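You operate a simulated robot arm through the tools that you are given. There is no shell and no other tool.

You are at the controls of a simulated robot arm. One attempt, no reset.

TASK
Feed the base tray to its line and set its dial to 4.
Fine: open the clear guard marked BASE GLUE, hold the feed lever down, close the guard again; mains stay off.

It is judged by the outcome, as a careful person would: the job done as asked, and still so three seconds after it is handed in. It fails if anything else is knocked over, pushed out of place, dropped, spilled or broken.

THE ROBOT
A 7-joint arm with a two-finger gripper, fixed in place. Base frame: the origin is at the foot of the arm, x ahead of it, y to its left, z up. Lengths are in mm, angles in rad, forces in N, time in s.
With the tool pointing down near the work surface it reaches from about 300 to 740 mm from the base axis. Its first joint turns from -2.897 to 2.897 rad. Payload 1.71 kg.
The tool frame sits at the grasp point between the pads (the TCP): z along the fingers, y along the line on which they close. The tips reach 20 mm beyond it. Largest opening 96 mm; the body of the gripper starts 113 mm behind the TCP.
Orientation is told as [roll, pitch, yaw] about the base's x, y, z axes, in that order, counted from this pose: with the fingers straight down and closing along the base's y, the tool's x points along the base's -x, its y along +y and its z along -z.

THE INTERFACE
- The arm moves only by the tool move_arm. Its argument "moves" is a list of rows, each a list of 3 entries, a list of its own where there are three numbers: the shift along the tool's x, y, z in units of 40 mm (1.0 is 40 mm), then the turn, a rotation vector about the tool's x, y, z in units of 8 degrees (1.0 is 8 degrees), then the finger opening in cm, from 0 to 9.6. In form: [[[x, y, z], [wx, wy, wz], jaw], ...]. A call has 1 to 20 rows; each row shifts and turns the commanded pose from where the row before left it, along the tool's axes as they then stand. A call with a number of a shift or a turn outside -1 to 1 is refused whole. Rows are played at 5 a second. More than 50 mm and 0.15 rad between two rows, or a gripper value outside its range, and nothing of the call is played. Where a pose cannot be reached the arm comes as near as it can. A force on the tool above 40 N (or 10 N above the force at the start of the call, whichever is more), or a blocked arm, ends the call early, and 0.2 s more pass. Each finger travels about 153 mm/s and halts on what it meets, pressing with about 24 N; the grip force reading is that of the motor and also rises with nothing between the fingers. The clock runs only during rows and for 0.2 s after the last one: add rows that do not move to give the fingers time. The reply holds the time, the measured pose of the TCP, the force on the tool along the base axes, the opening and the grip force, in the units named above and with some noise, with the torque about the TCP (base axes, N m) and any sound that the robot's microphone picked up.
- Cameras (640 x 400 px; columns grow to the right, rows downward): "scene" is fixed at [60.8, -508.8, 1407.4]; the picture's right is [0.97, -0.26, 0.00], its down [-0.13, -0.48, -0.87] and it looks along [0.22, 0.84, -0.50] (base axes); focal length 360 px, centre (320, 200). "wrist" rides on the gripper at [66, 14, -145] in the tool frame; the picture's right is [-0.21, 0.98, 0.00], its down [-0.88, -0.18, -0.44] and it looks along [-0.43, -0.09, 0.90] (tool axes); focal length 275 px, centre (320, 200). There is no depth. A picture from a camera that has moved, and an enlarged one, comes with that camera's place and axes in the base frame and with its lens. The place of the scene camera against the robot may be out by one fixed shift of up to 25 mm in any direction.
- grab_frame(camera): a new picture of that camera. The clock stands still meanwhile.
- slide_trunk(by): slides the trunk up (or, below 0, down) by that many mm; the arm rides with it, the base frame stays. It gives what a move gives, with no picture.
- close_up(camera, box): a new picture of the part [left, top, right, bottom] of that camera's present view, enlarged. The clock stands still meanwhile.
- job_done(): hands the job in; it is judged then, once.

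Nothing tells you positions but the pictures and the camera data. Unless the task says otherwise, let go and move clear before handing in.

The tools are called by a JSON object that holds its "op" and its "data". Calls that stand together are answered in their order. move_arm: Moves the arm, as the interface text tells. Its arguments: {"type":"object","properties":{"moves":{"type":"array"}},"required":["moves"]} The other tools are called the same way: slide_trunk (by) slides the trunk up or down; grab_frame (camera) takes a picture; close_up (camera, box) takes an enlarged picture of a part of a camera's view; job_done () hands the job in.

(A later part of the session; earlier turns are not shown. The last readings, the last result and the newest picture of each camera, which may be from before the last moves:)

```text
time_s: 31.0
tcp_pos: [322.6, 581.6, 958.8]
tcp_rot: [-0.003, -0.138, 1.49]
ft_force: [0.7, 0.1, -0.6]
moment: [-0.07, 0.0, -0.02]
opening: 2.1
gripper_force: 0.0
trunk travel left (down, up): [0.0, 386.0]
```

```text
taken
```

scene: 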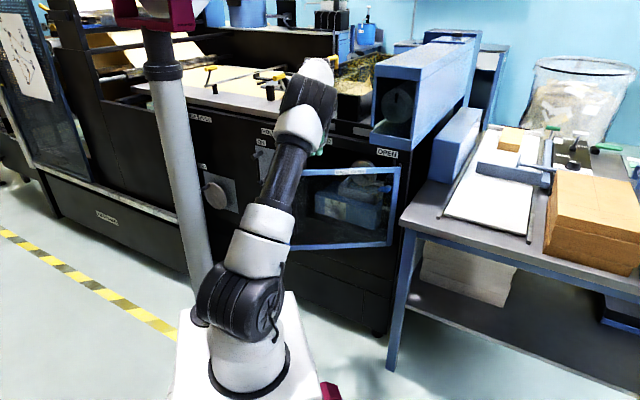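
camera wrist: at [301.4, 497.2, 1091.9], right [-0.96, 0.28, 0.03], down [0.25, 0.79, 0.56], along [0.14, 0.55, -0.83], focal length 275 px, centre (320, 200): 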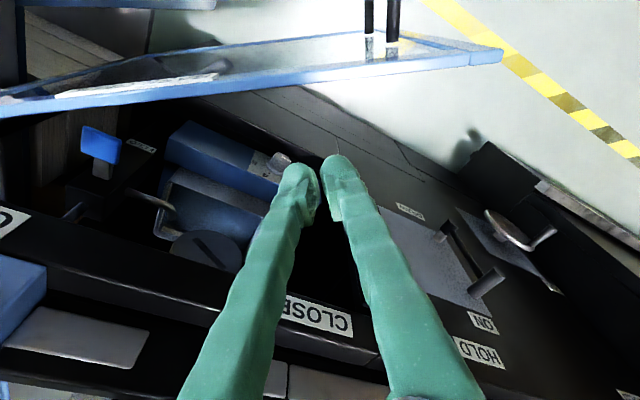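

The closed fingers are over the inner side with clear space below. I'll dip the tips behind the top rail and sweep the guard further open along its arc.

{"op": "move_arm", "data": {"moves": [[[0.132, 0, 0.93], [0, 0, 0], 0.2], [[0.132, 0, 0.93], [0, 0, 0], 0.2], [[0.231, 0.073, -0.033], [0, 0, 0], 0.2], [[0.2335, 0.066, -0.033], [0, 0, 0], 0.2], [[0.236, 0.0565, -0.0335], [0, 0, 0], 0.2], [[0.237, 0.048, -0.034], [0, 0, 0], 0.2], [[0.2385, 0.04, -0.034], [0, 0, 0], 0.2], [[0.24, 0.032, -0.034], [0, 0, 0], 0.2], [[0.241, 0.023, -0.034], [0, 0, 0], 0.2], [[0.362, 0.018, -0.0515], [0, 0, 0], 0.2], [[0.363, 0, -0.0515], [0, 0, 0], 0.2], [[0.362, -0.019, -0.0515], [0, 0, 0], 0.2], [[0, 0, 0], [0, 0, 0], 0.2]]}}

{"op": "grab_frame", "data": {"camera": "wrist"}}

{"op": "grab_frame", "data": {"camera": "scene"}}

```text
time_s: 33.8
tcp_pos: [299.6, 472.1, 883.4]
tcp_rot: [-0.001, -0.14, 1.491]
ft_force: [-0.4, -0.6, -0.2]
moment: [0.0, -0.02, 0.0]
opening: 2.0
gripper_force: 0.2
trunk travel left (down, up): [0.0, 386.0]
```

```text
taken
camera wrist: at [279.2, 388.0, 1017.8], right [-0.96, 0.28, 0.03], down [0.25, 0.79, 0.56], along [0.14, 0.55, -0.83], focal length 275 px, centre (320, 200)
```

wrist: 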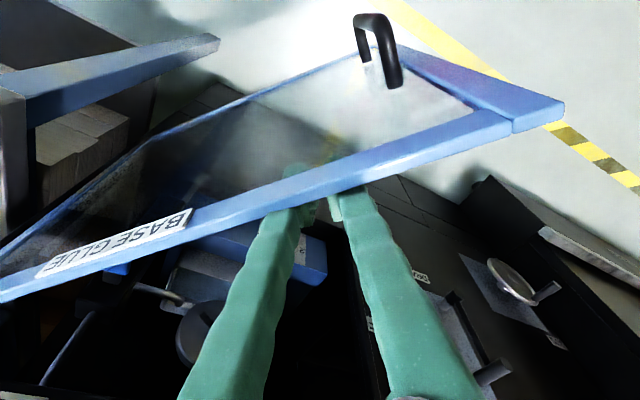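

```text
taken
```

scene: 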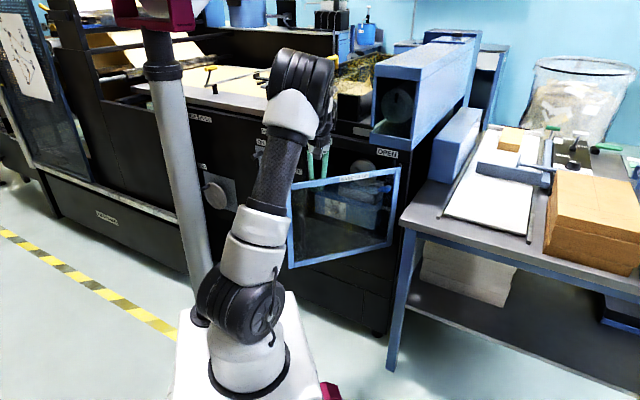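

The push is working with almost no force; the guard is at about 50°. I'll continue the sweep.

{"op": "move_arm", "data": {"moves": [[[0.361, -0.039, -0.051], [0, 0, 0], 0.2], [[0.358, -0.058, -0.051], [0, 0, 0], 0.2], [[0.355, -0.076, -0.05], [0, 0, 0], 0.2], [[0.351, -0.095, -0.05], [0, 0, 0], 0.2], [[0.344, -0.114, -0.049], [0, 0, 0], 0.2], [[0.339, -0.132, -0.048], [0, 0, 0], 0.2], [[0.331, -0.15, -0.047], [0, 0, 0], 0.2], [[0.323, -0.166, -0.046], [0, 0, 0], 0.2], [[0.314, -0.184, -0.0445], [0, 0, 0], 0.2], [[0, 0, 0], [0, 0, 0], 0.2]]}}

{"op": "grab_frame", "data": {"camera": "wrist"}}

{"op": "grab_frame", "data": {"camera": "scene"}}

```text
time_s: 36.0
tcp_pos: [330.6, 345.5, 884.4]
tcp_rot: [-0.002, -0.141, 1.491]
ft_force: [-0.4, 0.1, 1.1]
moment: [0.0, -0.03, -0.01]
opening: 2.2
gripper_force: 0.0
trunk travel left (down, up): [0.0, 386.0]
```

```text
taken
camera wrist: at [310.7, 261.0, 1017.7], right [-0.96, 0.28, 0.03], down [0.25, 0.79, 0.56], along [0.14, 0.55, -0.83], focal length 275 px, centre (320, 200)
```

wrist: 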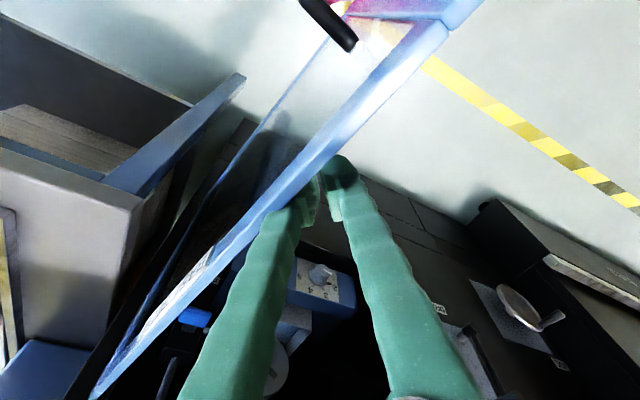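

```text
taken
```

scene: 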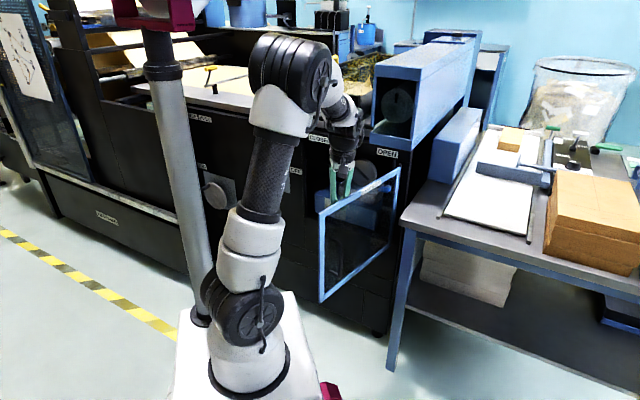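

{"op": "move_arm", "data": {"moves": [[[0.304, -0.2, -0.043], [0, 0, 0], 0.2], [[0.293, -0.216, -0.0415], [0, 0, 0], 0.2], [[0.282, -0.2305, -0.04], [0, 0, 0], 0.2], [[0.269, -0.246, -0.038], [0, 0, 0], 0.2], [[0.256, -0.2595, -0.0365], [0, 0, 0], 0.2], [[0.242, -0.2725, -0.0345], [0, 0, 0], 0.2], [[0.228, -0.285, -0.032], [0, 0, 0], 0.2], [[0, 0, 0], [0, 0, 0], 0.2]]}}

{"op": "grab_frame", "data": {"camera": "wrist"}}

{"op": "grab_frame", "data": {"camera": "scene"}}

```text
time_s: 37.8
tcp_pos: [393.7, 262.9, 884.5]
tcp_rot: [-0.002, -0.139, 1.491]
ft_force: [0.0, 0.4, -0.4]
moment: [0.03, 0.0, 0.01]
opening: 1.7
gripper_force: 0.0
trunk travel left (down, up): [0.0, 386.0]
```

```text
taken
camera wrist: at [373.1, 180.2, 1018.6], right [-0.96, 0.28, 0.03], down [0.25, 0.79, 0.56], along [0.14, 0.55, -0.83], focal length 275 px, centre (320, 200)
```

wrist: 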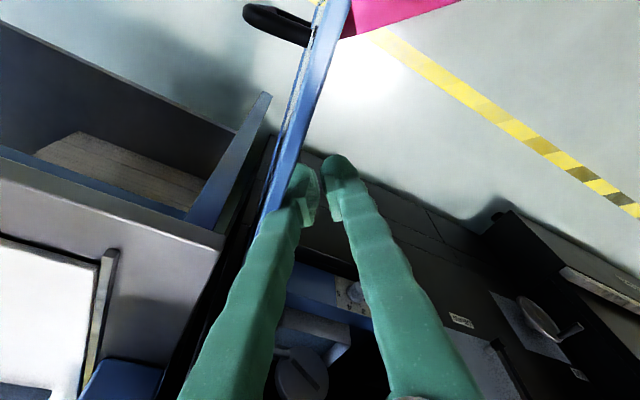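

```text
taken
```

scene: 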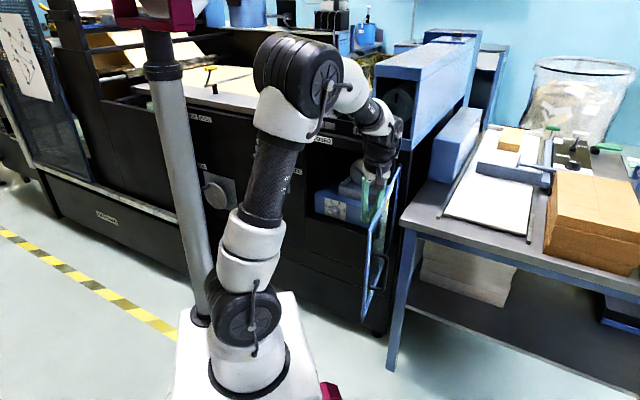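

The guard is at about 97°. I'll push it slightly further for room, then lift out.

{"op": "move_arm", "data": {"moves": [[[0.213, -0.297, -0.03], [0, 0, 0], 0.2], [[0.1975, -0.3075, -0.028], [0, 0, 0], 0.2], [[0, 0, 0], [0, 0, 0], 0.2], [[-0.2, 0.5, 0], [0, 0, 0], 0.2], [[0, 0.3, -0.9], [0, 0, 0], 0.2], [[0, 0.3, -0.9], [0, 0, 0], 0.2], [[0, 0.3, -0.9], [0, 0, 0], 0.2], [[0, 0.3, -0.5], [0, 0, 0], 0.2], [[0, 0, 0], [0, 0, 0], 0.2]]}}

{"op": "grab_frame", "data": {"camera": "wrist"}}

{"op": "grab_frame", "data": {"camera": "scene"}}

```text
time_s: 39.8
tcp_pos: [346.9, 241.0, 1012.1]
tcp_rot: [-0.001, -0.14, 1.49]
ft_force: [0.1, 0.6, 0.3]
moment: [0.0, 0.04, 0.0]
opening: 2.0
gripper_force: 0.1
trunk travel left (down, up): [0.0, 386.0]
```

```text
taken
camera wrist: at [326.6, 158.6, 1146.4], right [-0.96, 0.28, 0.03], down [0.25, 0.79, 0.56], along [0.14, 0.55, -0.83], focal length 275 px, centre (320, 200)
```

wrist: 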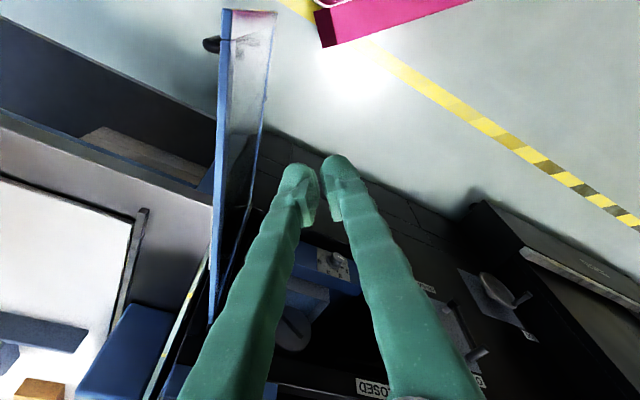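

```text
taken
```

scene: 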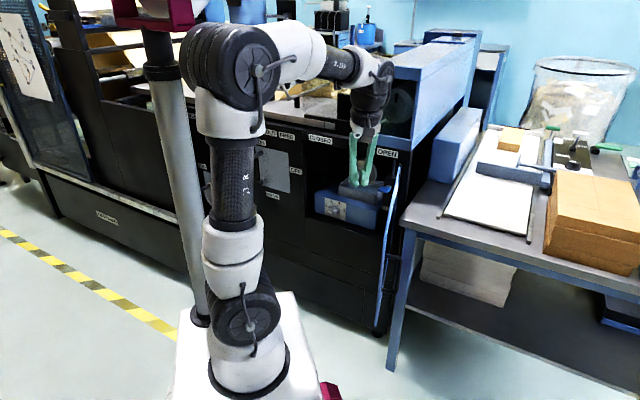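

The guard stands open at about 103° and is staying there. Next I'll take the wrist camera to a vantage point for a clear look at the tray, its line, the lever and the dial.

{"op": "move_arm", "data": {"moves": [[[-0.7475, 0.066, 0.522], [0, 0, 0], 0.2], [[-0.7475, 0.066, 0.522], [0, 0, 0], 0.2], [[-0.7475, 0.066, 0.522], [0, 0, 0], 0.2], [[-0.7475, 0.066, 0.522], [0, 0, 0], 0.2], [[-0.7475, 0.066, 0.522], [0, 0, 0], 0.2], [[-0.7475, 0.066, 0.522], [0, 0, 0], 0.2], [[-0.7475, 0.066, 0.522], [0, 0, 0], 0.2], [[-0.7475, 0.066, 0.522], [0, 0, 0], 0.2], [[0, 0, 0], [0.1378, 0, 0.9775], 0.2], [[0, 0, 0], [0.1378, 0, 0.9775], 0.2], [[0, 0, 0], [0.1378, 0, 0.9775], 0.2], [[0, 0, 0], [0.1378, 0, 0.9775], 0.2], [[0, 0, 0], [0.1378, 0, 0.9775], 0.2], [[0, 0, 0], [0, -0.917, 0], 0.2], [[0, 0, 0], [0, -0.917, 0], 0.2], [[0, 0, 0], [0, -0.917, 0], 0.2], [[0, 0, 0], [0, 0, 0], 0.2]]}}

{"op": "grab_frame", "data": {"camera": "wrist"}}

{"op": "grab_frame", "data": {"camera": "scene"}}

```text
time_s: 43.4
tcp_pos: [348.5, 501.0, 880.2]
tcp_rot: [-0.001, -0.527, 0.802]
ft_force: [0.4, -0.4, 0.5]
moment: [-0.02, 0.0, -0.02]
opening: 1.9
gripper_force: 0.1
trunk travel left (down, up): [0.0, 386.0]
```

```text
taken
camera wrist: at [248.2, 419.0, 972.8], right [-0.58, 0.81, 0.1], down [0.5, 0.26, 0.83], along [0.64, 0.53, -0.56], focal length 275 px, centre (320, 200)
```

wrist: 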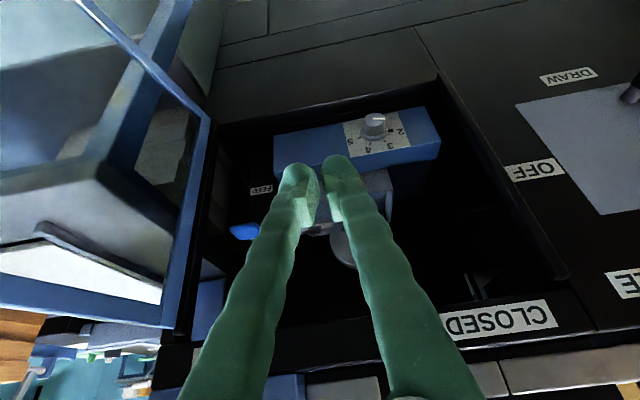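

```text
taken
```

scene: 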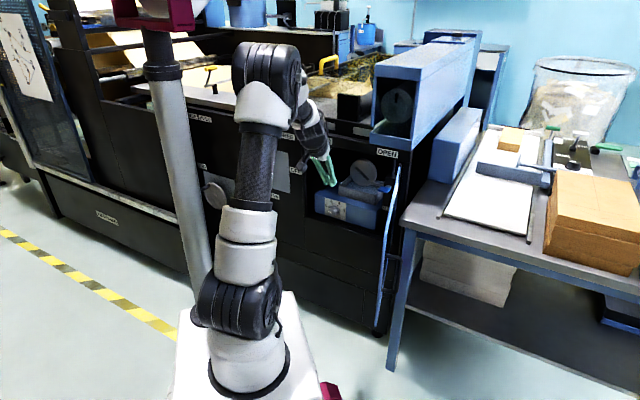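

{"op": "close_up", "data": {"camera": "scene", "box": [310, 140, 410, 240]}}

{"op": "close_up", "data": {"camera": "wrist", "box": [210, 90, 450, 290]}}

```text
4.00 times, centred on (360, 190) of scene
camera zoom: at [60.8, -508.8, 1407.4], right [0.97, -0.26, 0.0], down [-0.13, -0.48, -0.87], along [0.22, 0.84, -0.5], focal length 1440 px, centre (160, 240)
```

zoom: 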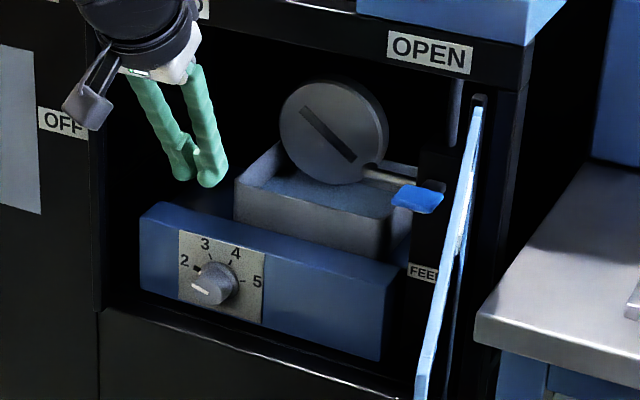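

```text
2.00 times, centred on (330, 190) of wrist
camera zoom: at [248.2, 419.0, 972.8], right [-0.58, 0.81, 0.1], down [0.5, 0.26, 0.83], along [0.64, 0.53, -0.56], focal length 551 px, centre (300, 220)
```

zoom: 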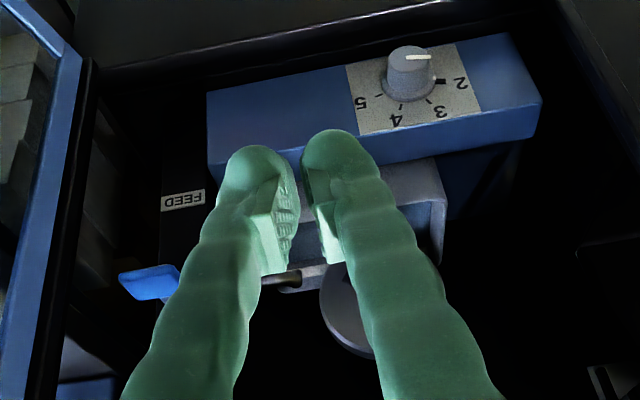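

{"op": "close_up", "data": {"camera": "scene", "box": [360, 155, 420, 215]}}

{"op": "close_up", "data": {"camera": "scene", "box": [340, 185, 390, 225]}}

```text
6.67 times, centred on (390, 185) of scene
camera zoom: at [60.8, -508.8, 1407.4], right [0.97, -0.26, 0.0], down [-0.13, -0.48, -0.87], along [0.22, 0.84, -0.5], focal length 2401 px, centre (-147, 300)
```

zoom: 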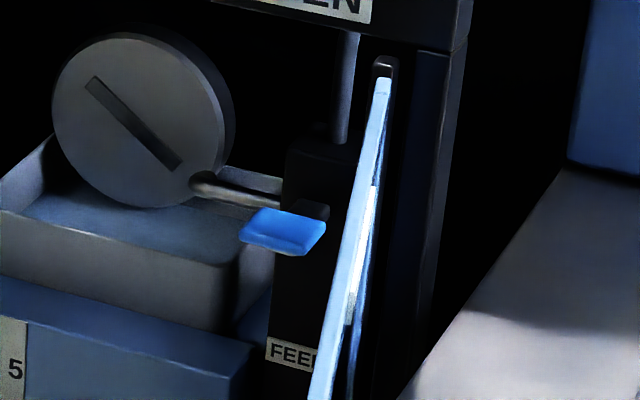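

```text
10.00 times, centred on (365, 205) of scene
camera zoom: at [60.8, -508.8, 1407.4], right [0.97, -0.26, 0.0], down [-0.13, -0.48, -0.87], along [0.22, 0.84, -0.5], focal length 3601 px, centre (-130, 150)
```

zoom: 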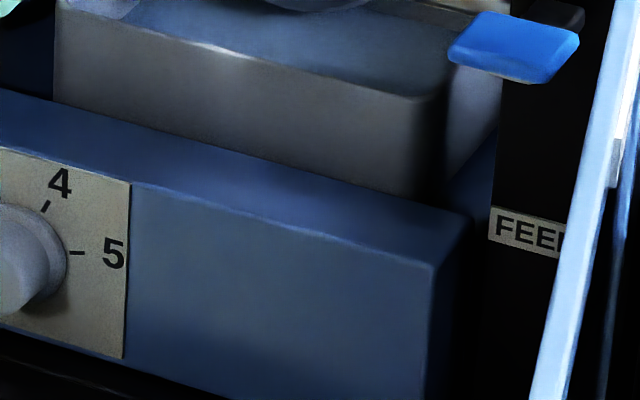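

{"op": "move_arm", "data": {"moves": [[[0, 0, 0], [0, 0, 0], 9.6], [[0, 0, 0], [0, 0, 0], 9.6], [[0, 0, 0], [0, 0, 0], 9.6]]}}

{"op": "close_up", "data": {"camera": "wrist", "box": [210, 90, 450, 290]}}

{"op": "close_up", "data": {"camera": "wrist", "box": [240, 160, 400, 260]}}

```text
time_s: 44.2
tcp_pos: [348.1, 502.7, 881.0]
tcp_rot: [0.001, -0.525, 0.802]
ft_force: [0.2, -0.5, 0.1]
moment: [0.05, -0.02, -0.03]
opening: 96.0
gripper_force: 0.0
trunk travel left (down, up): [0.0, 386.0]
```

```text
2.00 times, centred on (330, 190) of wrist
camera zoom: at [248.5, 419.0, 972.8], right [-0.58, 0.81, 0.1], down [0.5, 0.26, 0.82], along [0.64, 0.53, -0.56], focal length 551 px, centre (300, 220)
```

zoom: 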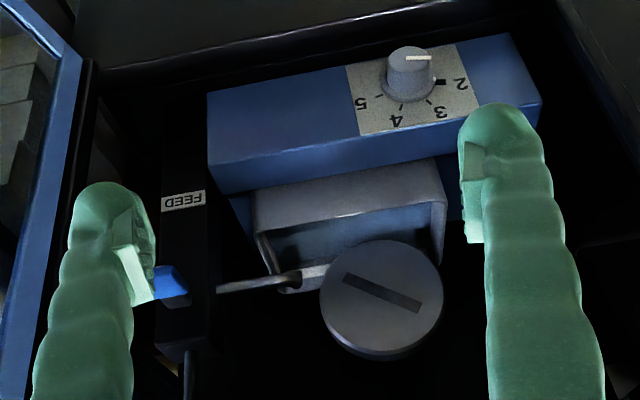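

```text
4.00 times, centred on (320, 210) of wrist
camera zoom: at [248.5, 419.0, 972.8], right [-0.58, 0.81, 0.1], down [0.5, 0.26, 0.82], along [0.64, 0.53, -0.56], focal length 1101 px, centre (320, 160)
```

zoom: 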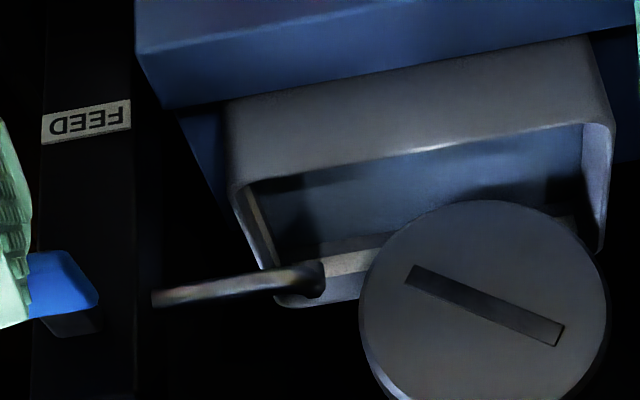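

{"op": "close_up", "data": {"camera": "wrist", "box": [290, 180, 350, 235]}}

{"op": "close_up", "data": {"camera": "wrist", "box": [340, 175, 400, 230]}}

{"op": "close_up", "data": {"camera": "wrist", "box": [330, 105, 400, 160]}}

{"op": "close_up", "data": {"camera": "scene", "box": [362, 175, 402, 205]}}

```text
7.27 times, centred on (320, 208) of wrist
camera zoom: at [248.5, 419.0, 972.8], right [-0.58, 0.81, 0.1], down [0.5, 0.26, 0.82], along [0.64, 0.53, -0.56], focal length 2002 px, centre (320, 146)
```

zoom: 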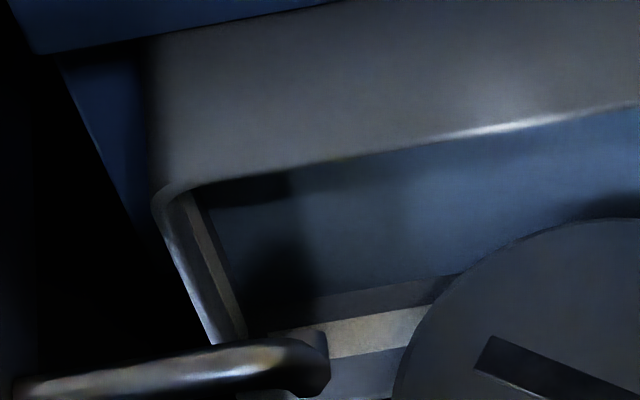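

```text
7.27 times, centred on (370, 202) of wrist
camera zoom: at [248.5, 419.0, 972.8], right [-0.58, 0.81, 0.1], down [0.5, 0.26, 0.82], along [0.64, 0.53, -0.56], focal length 2002 px, centre (-44, 182)
```

zoom: 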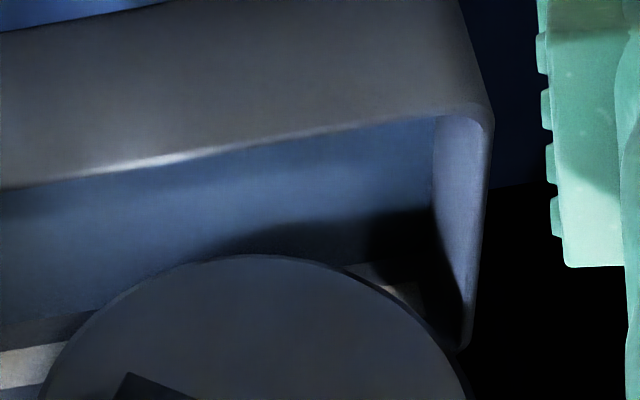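

```text
7.27 times, centred on (365, 132) of wrist
camera zoom: at [248.5, 419.0, 972.8], right [-0.58, 0.81, 0.1], down [0.5, 0.26, 0.82], along [0.64, 0.53, -0.56], focal length 2002 px, centre (-7, 691)
```

zoom: 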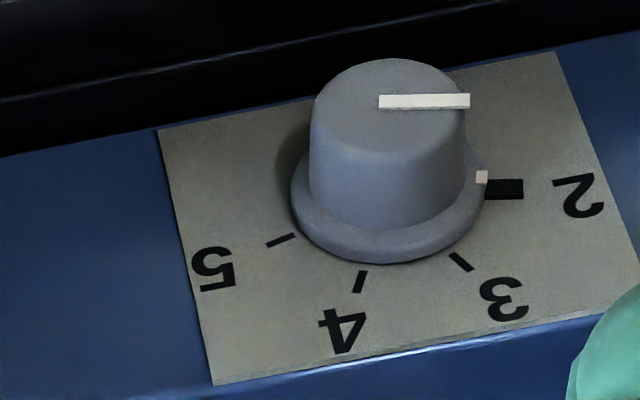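

```text
13.33 times, centred on (382, 190) of scene
camera zoom: at [60.8, -508.8, 1407.4], right [0.97, -0.26, 0.0], down [-0.13, -0.48, -0.87], along [0.22, 0.84, -0.5], focal length 4802 px, centre (-507, 333)
```

zoom: 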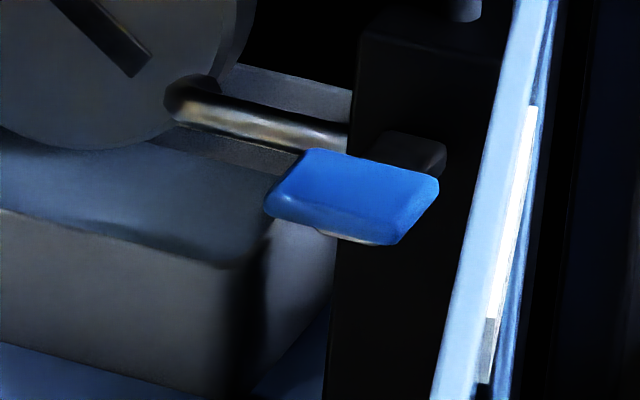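

Now it's clear: inside the tray a pale band runs round the inner wall, which is the fill line, and a spout leads from the FEED lever box into it. The dial points at 2, with marks 50° apart, so 4 is 100° clockwise. I'll line up the closed fingers to press the blue lever from above.

{"op": "move_arm", "data": {"moves": [[[0, 0, 0], [0.5075, 0, 0.876], 4], [[0, 0, 0], [0.5075, 0, 0.876], 1], [[0, 0, 0], [0, -0.93, 0], 0.2], [[0, 0, 0], [0, -0.93, 0], 0.2], [[-0.53, -0.438, 0.54], [0, 0, 0], 0.2], [[-0.53, -0.438, 0.54], [0, 0, 0], 0.2], [[-0.53, -0.438, 0.54], [0, 0, 0], 0.2], [[-0.53, -0.438, 0.54], [0, 0, 0], 0.2], [[0, 0, 0], [0, 0, 0], 0.2]]}}

{"op": "grab_frame", "data": {"camera": "wrist"}}

{"op": "close_up", "data": {"camera": "scene", "box": [300, 100, 440, 240]}}

```text
time_s: 46.2
tcp_pos: [488.6, 503.7, 880.6]
tcp_rot: [0.001, -0.783, 0.522]
ft_force: [0.3, -0.3, -0.4]
moment: [0.0, -0.03, -0.05]
opening: 2.0
gripper_force: 0.0
trunk travel left (down, up): [0.0, 386.0]
```

```text
taken
camera wrist: at [352.6, 441.7, 936.1], right [-0.36, 0.92, 0.15], down [0.36, -0.01, 0.93], along [0.86, 0.39, -0.33], focal length 275 px, centre (320, 200)
```

wrist: 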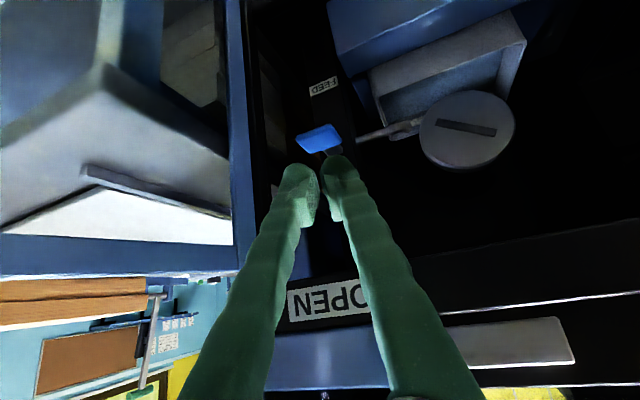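

```text
2.86 times, centred on (370, 170) of scene
camera zoom: at [60.8, -508.8, 1407.4], right [0.97, -0.26, 0.0], down [-0.13, -0.48, -0.87], along [0.22, 0.84, -0.5], focal length 1029 px, centre (177, 286)
```

zoom: 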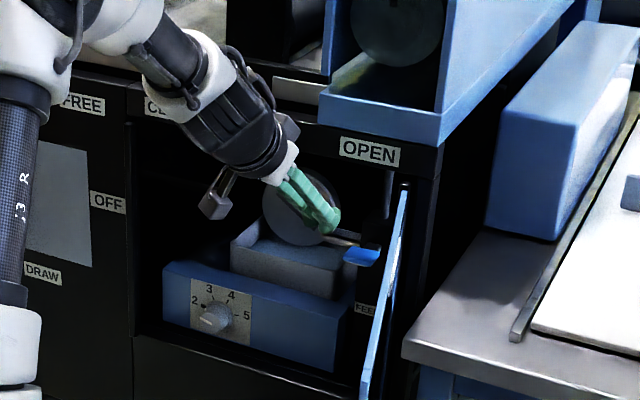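

{"op": "close_up", "data": {"camera": "wrist", "box": [270, 70, 400, 190]}}

{"op": "close_up", "data": {"camera": "wrist", "box": [360, 20, 540, 150]}}

```text
3.33 times, centred on (335, 130) of wrist
camera zoom: at [352.6, 441.7, 936.1], right [-0.36, 0.92, 0.15], down [0.36, -0.01, 0.93], along [0.86, 0.39, -0.33], focal length 918 px, centre (270, 433)
```

zoom: 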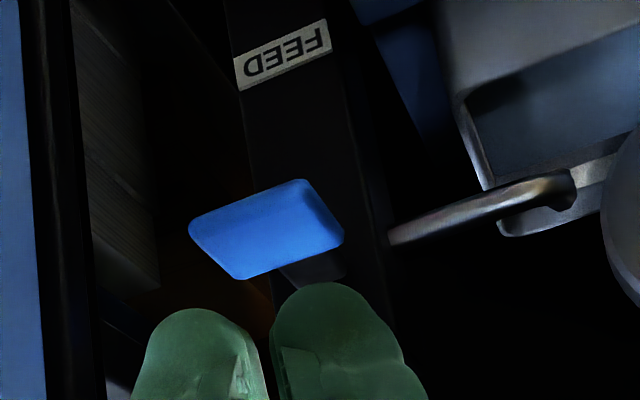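

```text
3.08 times, centred on (450, 85) of wrist
camera zoom: at [352.6, 441.7, 936.1], right [-0.36, 0.92, 0.15], down [0.36, -0.01, 0.93], along [0.86, 0.39, -0.33], focal length 847 px, centre (-80, 554)
```

zoom: 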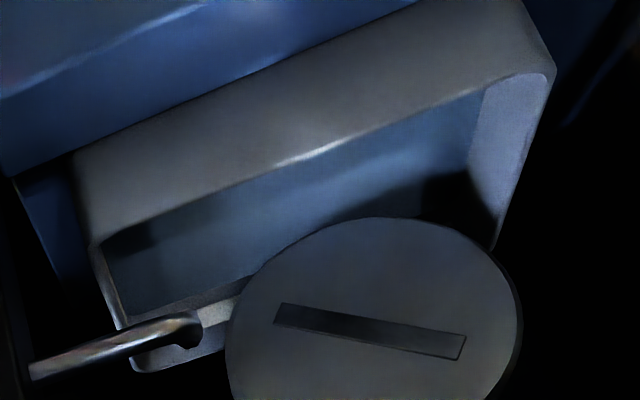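

The tips are lined up toward the blue paddle, which I take to be centred at about n 795, z 785. I'll move to just above it.

{"op": "move_arm", "data": {"moves": [[[-0.354, -0.018, 0.7075], [0, 0, 0], 0.2], [[-0.354, -0.018, 0.7075], [0, 0, 0], 0.2], [[-0.354, -0.018, 0.7075], [0, 0, 0], 0.2], [[0, 0, 0], [0, 0, 0], 0.2]]}}

{"op": "grab_frame", "data": {"camera": "wrist"}}

{"op": "close_up", "data": {"camera": "scene", "box": [340, 130, 440, 220]}}

```text
time_s: 47.2
tcp_pos: [566.4, 546.2, 849.0]
tcp_rot: [0.001, -0.786, 0.515]
ft_force: [-0.5, -0.5, -0.3]
moment: [-0.03, 0.02, 0.01]
opening: 1.9
gripper_force: 0.1
trunk travel left (down, up): [0.0, 386.0]
```

```text
taken
camera wrist: at [432.6, 484.9, 904.3], right [-0.36, 0.92, 0.15], down [0.36, -0.01, 0.93], along [0.86, 0.39, -0.33], focal length 275 px, centre (320, 200)
```

wrist: 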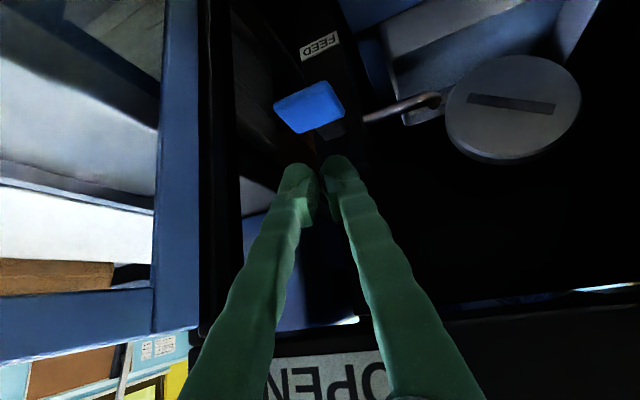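

```text
4.44 times, centred on (390, 175) of scene
camera zoom: at [60.8, -508.8, 1407.4], right [0.97, -0.26, 0.0], down [-0.13, -0.48, -0.87], along [0.22, 0.84, -0.5], focal length 1600 px, centre (9, 311)
```

zoom: 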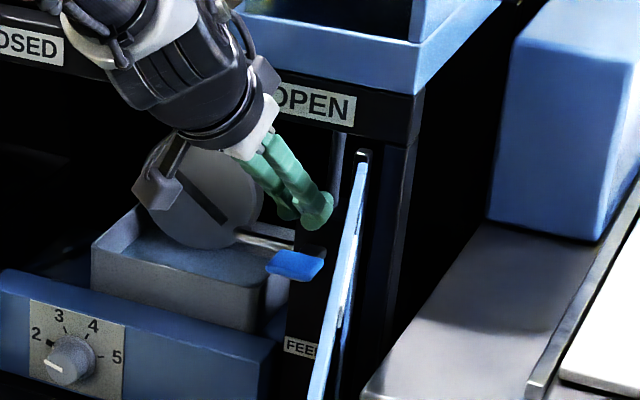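

{"op": "move_arm", "data": {"moves": [[[0.354, 0, 0.354], [0, 0, 0], 0.2], [[0.177, 0, 0.177], [0, 0, 0], 0.2], [[0, 0, 0], [0, 0, 0], 0.2]]}}

{"op": "grab_frame", "data": {"camera": "wrist"}}

{"op": "close_up", "data": {"camera": "scene", "box": [360, 160, 420, 215]}}

```text
time_s: 48.0
tcp_pos: [567.8, 545.0, 819.0]
tcp_rot: [0.001, -0.787, 0.517]
ft_force: [0.3, 0.0, 0.2]
moment: [0.01, 0.04, 0.02]
opening: 1.9
gripper_force: 0.2
trunk travel left (down, up): [0.0, 386.0]
```

```text
taken
camera wrist: at [432.0, 483.2, 874.6], right [-0.36, 0.92, 0.15], down [0.36, -0.01, 0.93], along [0.86, 0.39, -0.33], focal length 275 px, centre (320, 200)
```

wrist: 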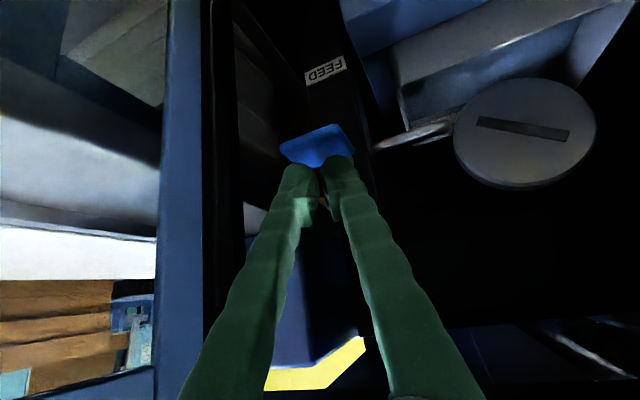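

```text
7.27 times, centred on (390, 188) of scene
camera zoom: at [60.8, -508.8, 1407.4], right [0.97, -0.26, 0.0], down [-0.13, -0.48, -0.87], along [0.22, 0.84, -0.5], focal length 2619 px, centre (-189, 291)
```

zoom: 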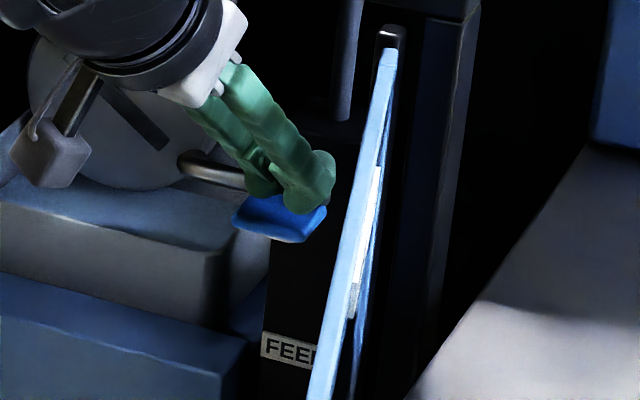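

The tips are just above the paddle. I'll take baseline close-ups of the tray before pressing so I can see the level change.

{"op": "close_up", "data": {"camera": "scene", "box": [360, 172, 400, 202]}}

{"op": "close_up", "data": {"camera": "wrist", "box": [370, 30, 530, 150]}}

```text
13.33 times, centred on (380, 187) of scene
camera zoom: at [60.8, -508.8, 1407.4], right [0.97, -0.26, 0.0], down [-0.13, -0.48, -0.87], along [0.22, 0.84, -0.5], focal length 4802 px, centre (-480, 373)
```

zoom: 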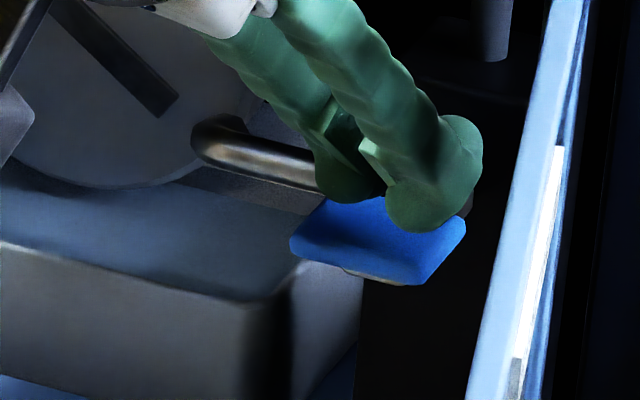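

```text
3.33 times, centred on (450, 90) of wrist
camera zoom: at [432.0, 483.2, 874.6], right [-0.36, 0.92, 0.15], down [0.36, -0.01, 0.93], along [0.86, 0.39, -0.33], focal length 918 px, centre (-113, 567)
```

zoom: 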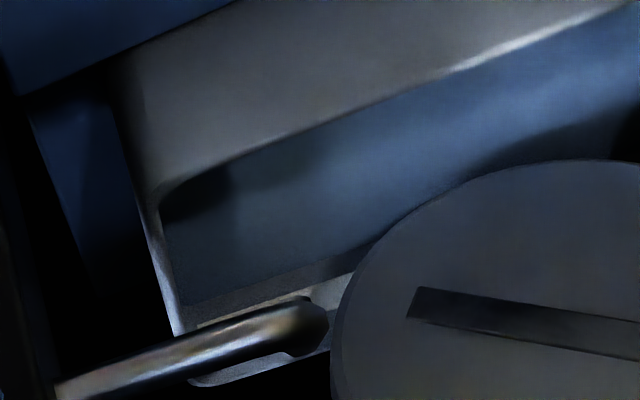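

{"op": "move_arm", "data": {"moves": [[[0.106, 0, 0.106], [0, 0, 0], 0.2], [[0.106, 0, 0.106], [0, 0, 0], 0.2]]}}

{"op": "close_up", "data": {"camera": "scene", "box": [360, 172, 400, 202]}}

{"op": "close_up", "data": {"camera": "wrist", "box": [370, 30, 530, 150]}}

```text
time_s: 48.6
tcp_pos: [565.6, 544.5, 807.6]
tcp_rot: [0.001, -0.785, 0.517]
ft_force: [0.6, -0.1, 1.8]
moment: [0.0, 0.03, -0.03]
opening: 1.3
gripper_force: 0.1
trunk travel left (down, up): [0.0, 386.0]
```

```text
13.33 times, centred on (380, 187) of scene
camera zoom: at [60.8, -508.8, 1407.4], right [0.97, -0.26, 0.0], down [-0.13, -0.48, -0.87], along [0.22, 0.84, -0.5], focal length 4802 px, centre (-480, 373)
```

zoom: 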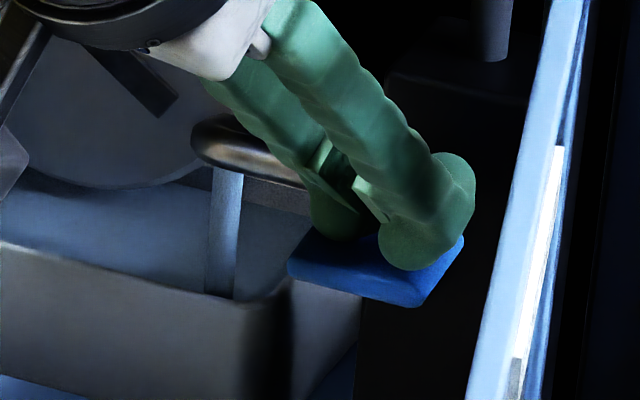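

```text
3.33 times, centred on (450, 90) of wrist
camera zoom: at [431.3, 483.3, 863.1], right [-0.36, 0.92, 0.15], down [0.36, -0.01, 0.93], along [0.86, 0.39, -0.32], focal length 918 px, centre (-113, 567)
```

zoom: 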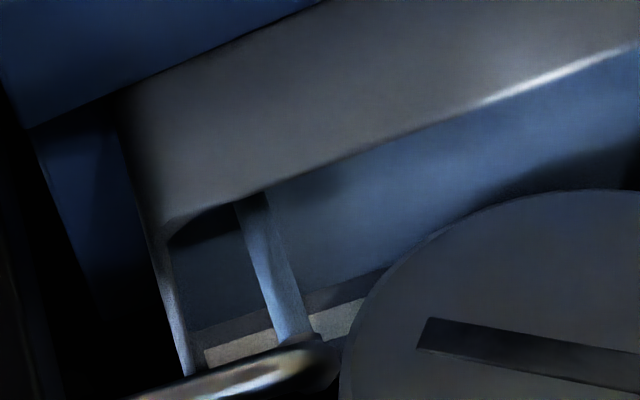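

Glue is running from the spout with the lever pressed only lightly. I'll hold here in short steps and watch the level against the pale line.

{"op": "move_arm", "data": {"moves": [[[0, 0, 0], [0, 0, 0], 0.2], [[0, 0, 0], [0, 0, 0], 0.2]]}}

{"op": "close_up", "data": {"camera": "scene", "box": [360, 172, 400, 202]}}

{"op": "close_up", "data": {"camera": "wrist", "box": [370, 50, 490, 140]}}

```text
time_s: 49.2
tcp_pos: [566.4, 544.6, 805.5]
tcp_rot: [0.001, -0.784, 0.518]
ft_force: [1.5, -0.2, 2.8]
moment: [0.05, -0.02, -0.03]
opening: 1.6
gripper_force: 0.0
trunk travel left (down, up): [0.0, 386.0]
```

```text
13.33 times, centred on (380, 187) of scene
camera zoom: at [60.8, -508.8, 1407.4], right [0.97, -0.26, 0.0], down [-0.13, -0.48, -0.87], along [0.22, 0.84, -0.5], focal length 4802 px, centre (-480, 373)
```

zoom: 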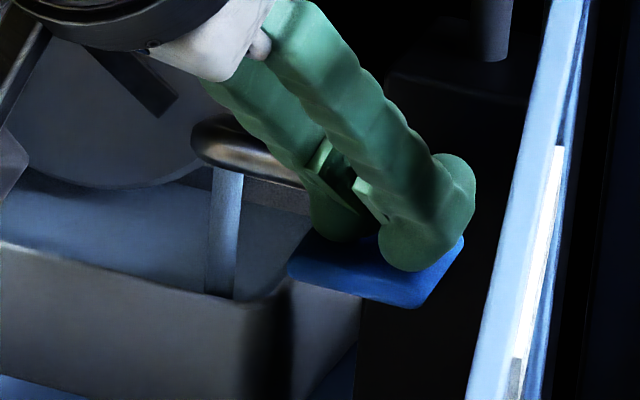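

```text
4.44 times, centred on (430, 95) of wrist
camera zoom: at [431.3, 483.2, 862.9], right [-0.36, 0.92, 0.15], down [0.36, -0.01, 0.93], along [0.86, 0.39, -0.33], focal length 1224 px, centre (-169, 667)
```

zoom: 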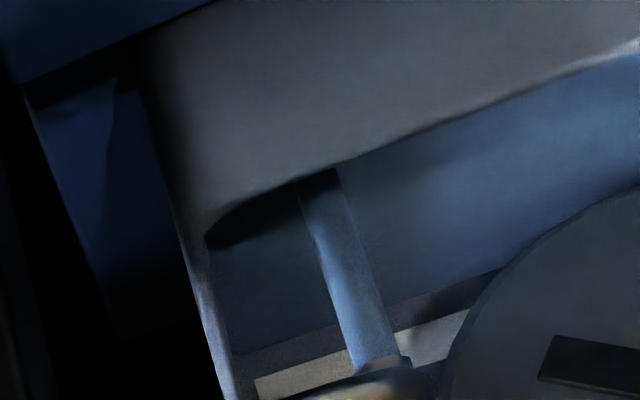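

{"op": "close_up", "data": {"camera": "wrist", "box": [420, 90, 470, 130]}}

{"op": "move_arm", "data": {"moves": [[[0, 0, 0], [0, 0, 0], 0.2], [[0, 0, 0], [0, 0, 0], 0.2], [[0, 0, 0], [0, 0, 0], 0.2]]}}

{"op": "close_up", "data": {"camera": "wrist", "box": [420, 90, 470, 130]}}

```text
10.00 times, centred on (445, 110) of wrist
camera zoom: at [431.3, 483.2, 862.9], right [-0.36, 0.92, 0.15], down [0.36, -0.01, 0.93], along [0.86, 0.39, -0.33], focal length 2753 px, centre (-930, 1100)
```

zoom: 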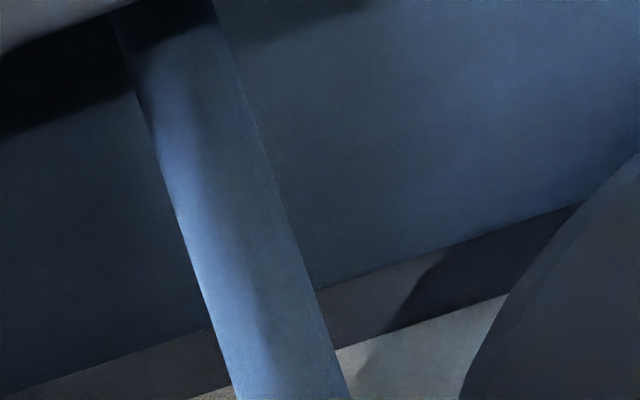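

```text
time_s: 50.0
tcp_pos: [567.5, 544.9, 806.4]
tcp_rot: [-0.001, -0.785, 0.518]
ft_force: [0.2, -0.1, 2.7]
moment: [0.01, 0.03, -0.01]
opening: 1.5
gripper_force: 0.0
trunk travel left (down, up): [0.0, 386.0]
```

```text
10.00 times, centred on (445, 110) of wrist
camera zoom: at [431.2, 483.2, 862.9], right [-0.36, 0.92, 0.15], down [0.36, -0.01, 0.93], along [0.86, 0.39, -0.33], focal length 2753 px, centre (-930, 1100)
```

zoom: 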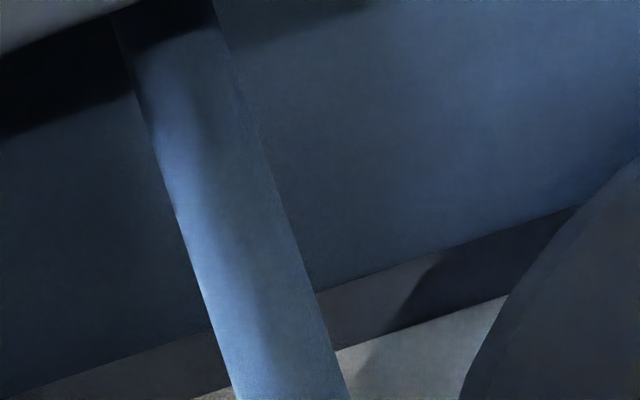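

The level barely changes over 0.8 s at this light press, so the feed is slow or the lever isn't fully down. I'll press a little further and watch.

{"op": "move_arm", "data": {"moves": [[[0.106, 0, 0.106], [0, 0, 0], 0.2], [[0.053, 0, 0.053], [0, 0, 0], 0.2], [[0, 0, 0], [0, 0, 0], 0.2]]}}

{"op": "close_up", "data": {"camera": "wrist", "box": [400, 50, 500, 130]}}

{"op": "close_up", "data": {"camera": "scene", "box": [360, 172, 400, 202]}}

```text
time_s: 50.8
tcp_pos: [567.0, 543.9, 799.3]
tcp_rot: [0.001, -0.784, 0.518]
ft_force: [-1.7, -1.7, 4.1]
moment: [0.02, 0.05, -0.05]
opening: 1.7
gripper_force: 0.1
trunk travel left (down, up): [0.0, 386.0]
```

```text
5.00 times, centred on (450, 90) of wrist
camera zoom: at [431.2, 483.1, 855.0], right [-0.36, 0.92, 0.15], down [0.36, -0.01, 0.93], along [0.86, 0.39, -0.33], focal length 1376 px, centre (-330, 750)
```

zoom: 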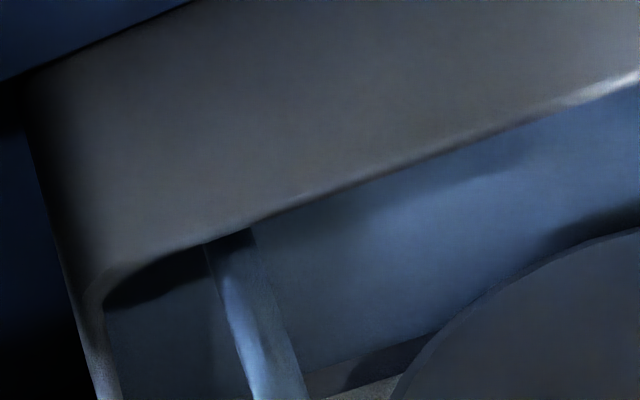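

```text
13.33 times, centred on (380, 187) of scene
camera zoom: at [60.8, -508.8, 1407.4], right [0.97, -0.26, 0.0], down [-0.13, -0.48, -0.87], along [0.22, 0.84, -0.5], focal length 4802 px, centre (-480, 373)
```

zoom: 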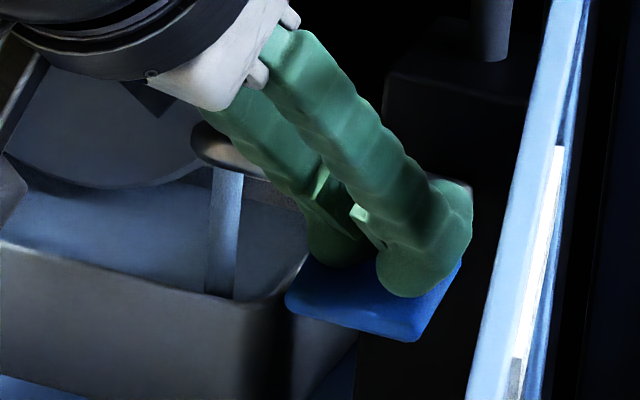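

{"op": "close_up", "data": {"camera": "wrist", "box": [430, 95, 480, 135]}}

{"op": "move_arm", "data": {"moves": [[[0, 0, 0], [0, 0, 0], 0.2], [[0, 0, 0], [0, 0, 0], 0.2], [[0, 0, 0], [0, 0, 0], 0.2], [[0, 0, 0], [0, 0, 0], 0.2], [[0, 0, 0], [0, 0, 0], 0.2], [[0, 0, 0], [0, 0, 0], 0.2], [[0, 0, 0], [0, 0, 0], 0.2]]}}

{"op": "close_up", "data": {"camera": "wrist", "box": [430, 95, 480, 135]}}

```text
10.00 times, centred on (455, 115) of wrist
camera zoom: at [431.2, 483.1, 855.0], right [-0.36, 0.92, 0.15], down [0.36, -0.01, 0.93], along [0.86, 0.39, -0.33], focal length 2753 px, centre (-1030, 1050)
```

zoom: 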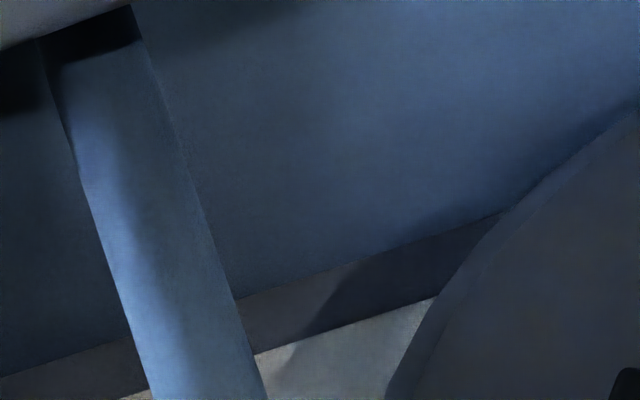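

```text
time_s: 52.4
tcp_pos: [566.6, 544.4, 798.4]
tcp_rot: [-0.001, -0.785, 0.519]
ft_force: [-1.8, -1.2, 4.8]
moment: [0.03, 0.01, 0.02]
opening: 2.0
gripper_force: 0.0
trunk travel left (down, up): [0.0, 386.0]
```

```text
10.00 times, centred on (455, 115) of wrist
camera zoom: at [431.2, 483.1, 855.1], right [-0.36, 0.92, 0.15], down [0.36, -0.01, 0.93], along [0.86, 0.39, -0.33], focal length 2753 px, centre (-1030, 1050)
```

zoom: 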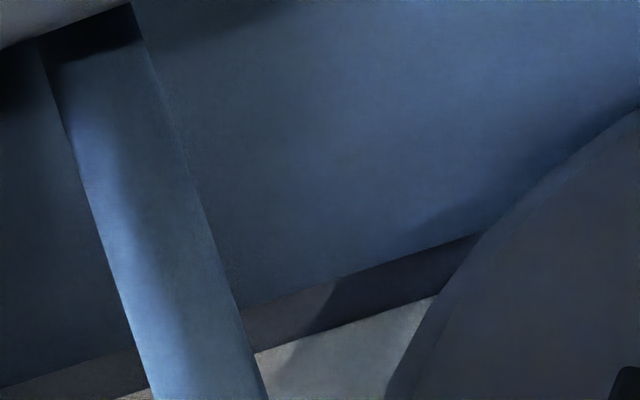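

The level is rising about 1 mm/s now, with roughly 6 mm to the pale line. I'll keep holding and check often.

{"op": "move_arm", "data": {"moves": [[[0, 0, 0], [0, 0, 0], 0.2], [[0, 0, 0], [0, 0, 0], 0.2], [[0, 0, 0], [0, 0, 0], 0.2], [[0, 0, 0], [0, 0, 0], 0.2], [[0, 0, 0], [0, 0, 0], 0.2], [[0, 0, 0], [0, 0, 0], 0.2], [[0, 0, 0], [0, 0, 0], 0.2], [[0, 0, 0], [0, 0, 0], 0.2], [[0, 0, 0], [0, 0, 0], 0.2], [[0, 0, 0], [0, 0, 0], 0.2]]}}

{"op": "close_up", "data": {"camera": "wrist", "box": [420, 95, 480, 143]}}

{"op": "close_up", "data": {"camera": "scene", "box": [350, 165, 400, 205]}}

```text
time_s: 54.6
tcp_pos: [567.2, 544.8, 798.9]
tcp_rot: [0.0, -0.785, 0.518]
ft_force: [-0.5, -0.5, 4.4]
moment: [0.01, 0.02, 0.01]
opening: 1.8
gripper_force: 0.0
trunk travel left (down, up): [0.0, 386.0]
```

```text
8.33 times, centred on (450, 119) of wrist
camera zoom: at [431.2, 483.1, 855.1], right [-0.36, 0.92, 0.15], down [0.36, -0.01, 0.93], along [0.86, 0.39, -0.33], focal length 2294 px, centre (-763, 875)
```

zoom: 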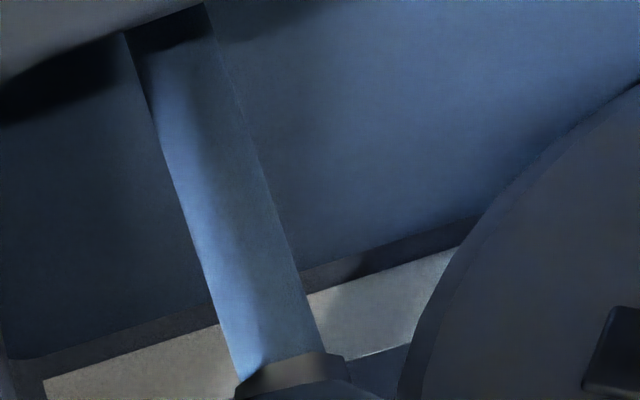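

```text
10.00 times, centred on (375, 185) of scene
camera zoom: at [60.8, -508.8, 1407.4], right [0.97, -0.26, 0.0], down [-0.13, -0.48, -0.87], along [0.22, 0.84, -0.5], focal length 3601 px, centre (-230, 350)
```

zoom: 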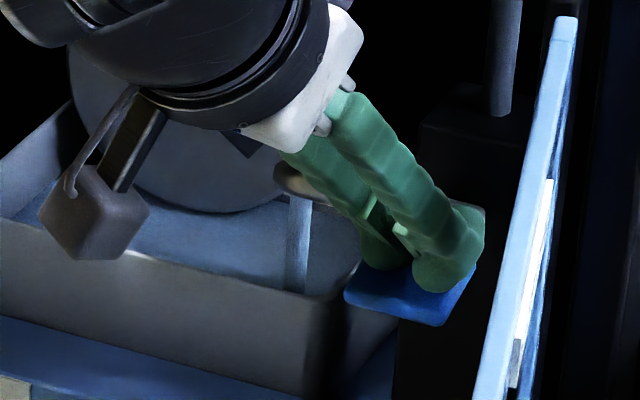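

About 3 s remain to the band's lower edge and the band itself is thick. I'll aim for its middle and keep holding.

{"op": "move_arm", "data": {"moves": [[[0, 0, 0], [0, 0, 0], 0.2], [[0, 0, 0], [0, 0, 0], 0.2], [[0, 0, 0], [0, 0, 0], 0.2], [[0, 0, 0], [0, 0, 0], 0.2], [[0, 0, 0], [0, 0, 0], 0.2], [[0, 0, 0], [0, 0, 0], 0.2], [[0, 0, 0], [0, 0, 0], 0.2], [[0, 0, 0], [0, 0, 0], 0.2], [[0, 0, 0], [0, 0, 0], 0.2], [[0, 0, 0], [0, 0, 0], 0.2], [[0, 0, 0], [0, 0, 0], 0.2], [[0, 0, 0], [0, 0, 0], 0.2]]}}

{"op": "close_up", "data": {"camera": "wrist", "box": [420, 95, 480, 143]}}

{"op": "close_up", "data": {"camera": "wrist", "box": [380, 40, 600, 160]}}

```text
time_s: 57.2
tcp_pos: [567.0, 543.9, 799.4]
tcp_rot: [-0.001, -0.787, 0.517]
ft_force: [-2.3, 0.2, 5.7]
moment: [0.02, 0.02, 0.03]
opening: 2.0
gripper_force: 0.0
trunk travel left (down, up): [0.0, 386.0]
```

```text
8.33 times, centred on (450, 119) of wrist
camera zoom: at [431.3, 483.1, 855.1], right [-0.36, 0.92, 0.15], down [0.36, -0.01, 0.93], along [0.86, 0.39, -0.33], focal length 2294 px, centre (-763, 875)
```

zoom: 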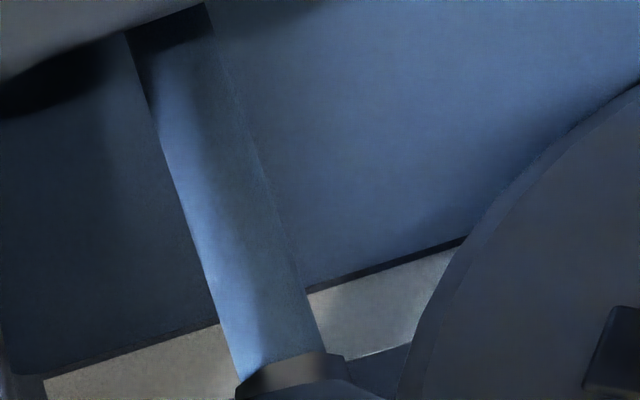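

```text
2.91 times, centred on (490, 100) of wrist
camera zoom: at [431.3, 483.1, 855.1], right [-0.36, 0.92, 0.15], down [0.36, -0.01, 0.93], along [0.86, 0.39, -0.33], focal length 801 px, centre (-174, 491)
```

zoom: 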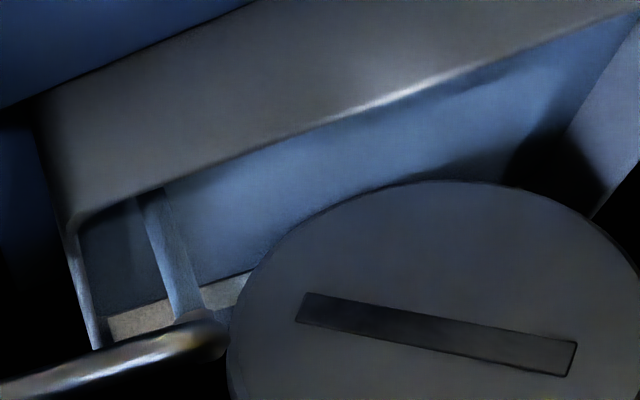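

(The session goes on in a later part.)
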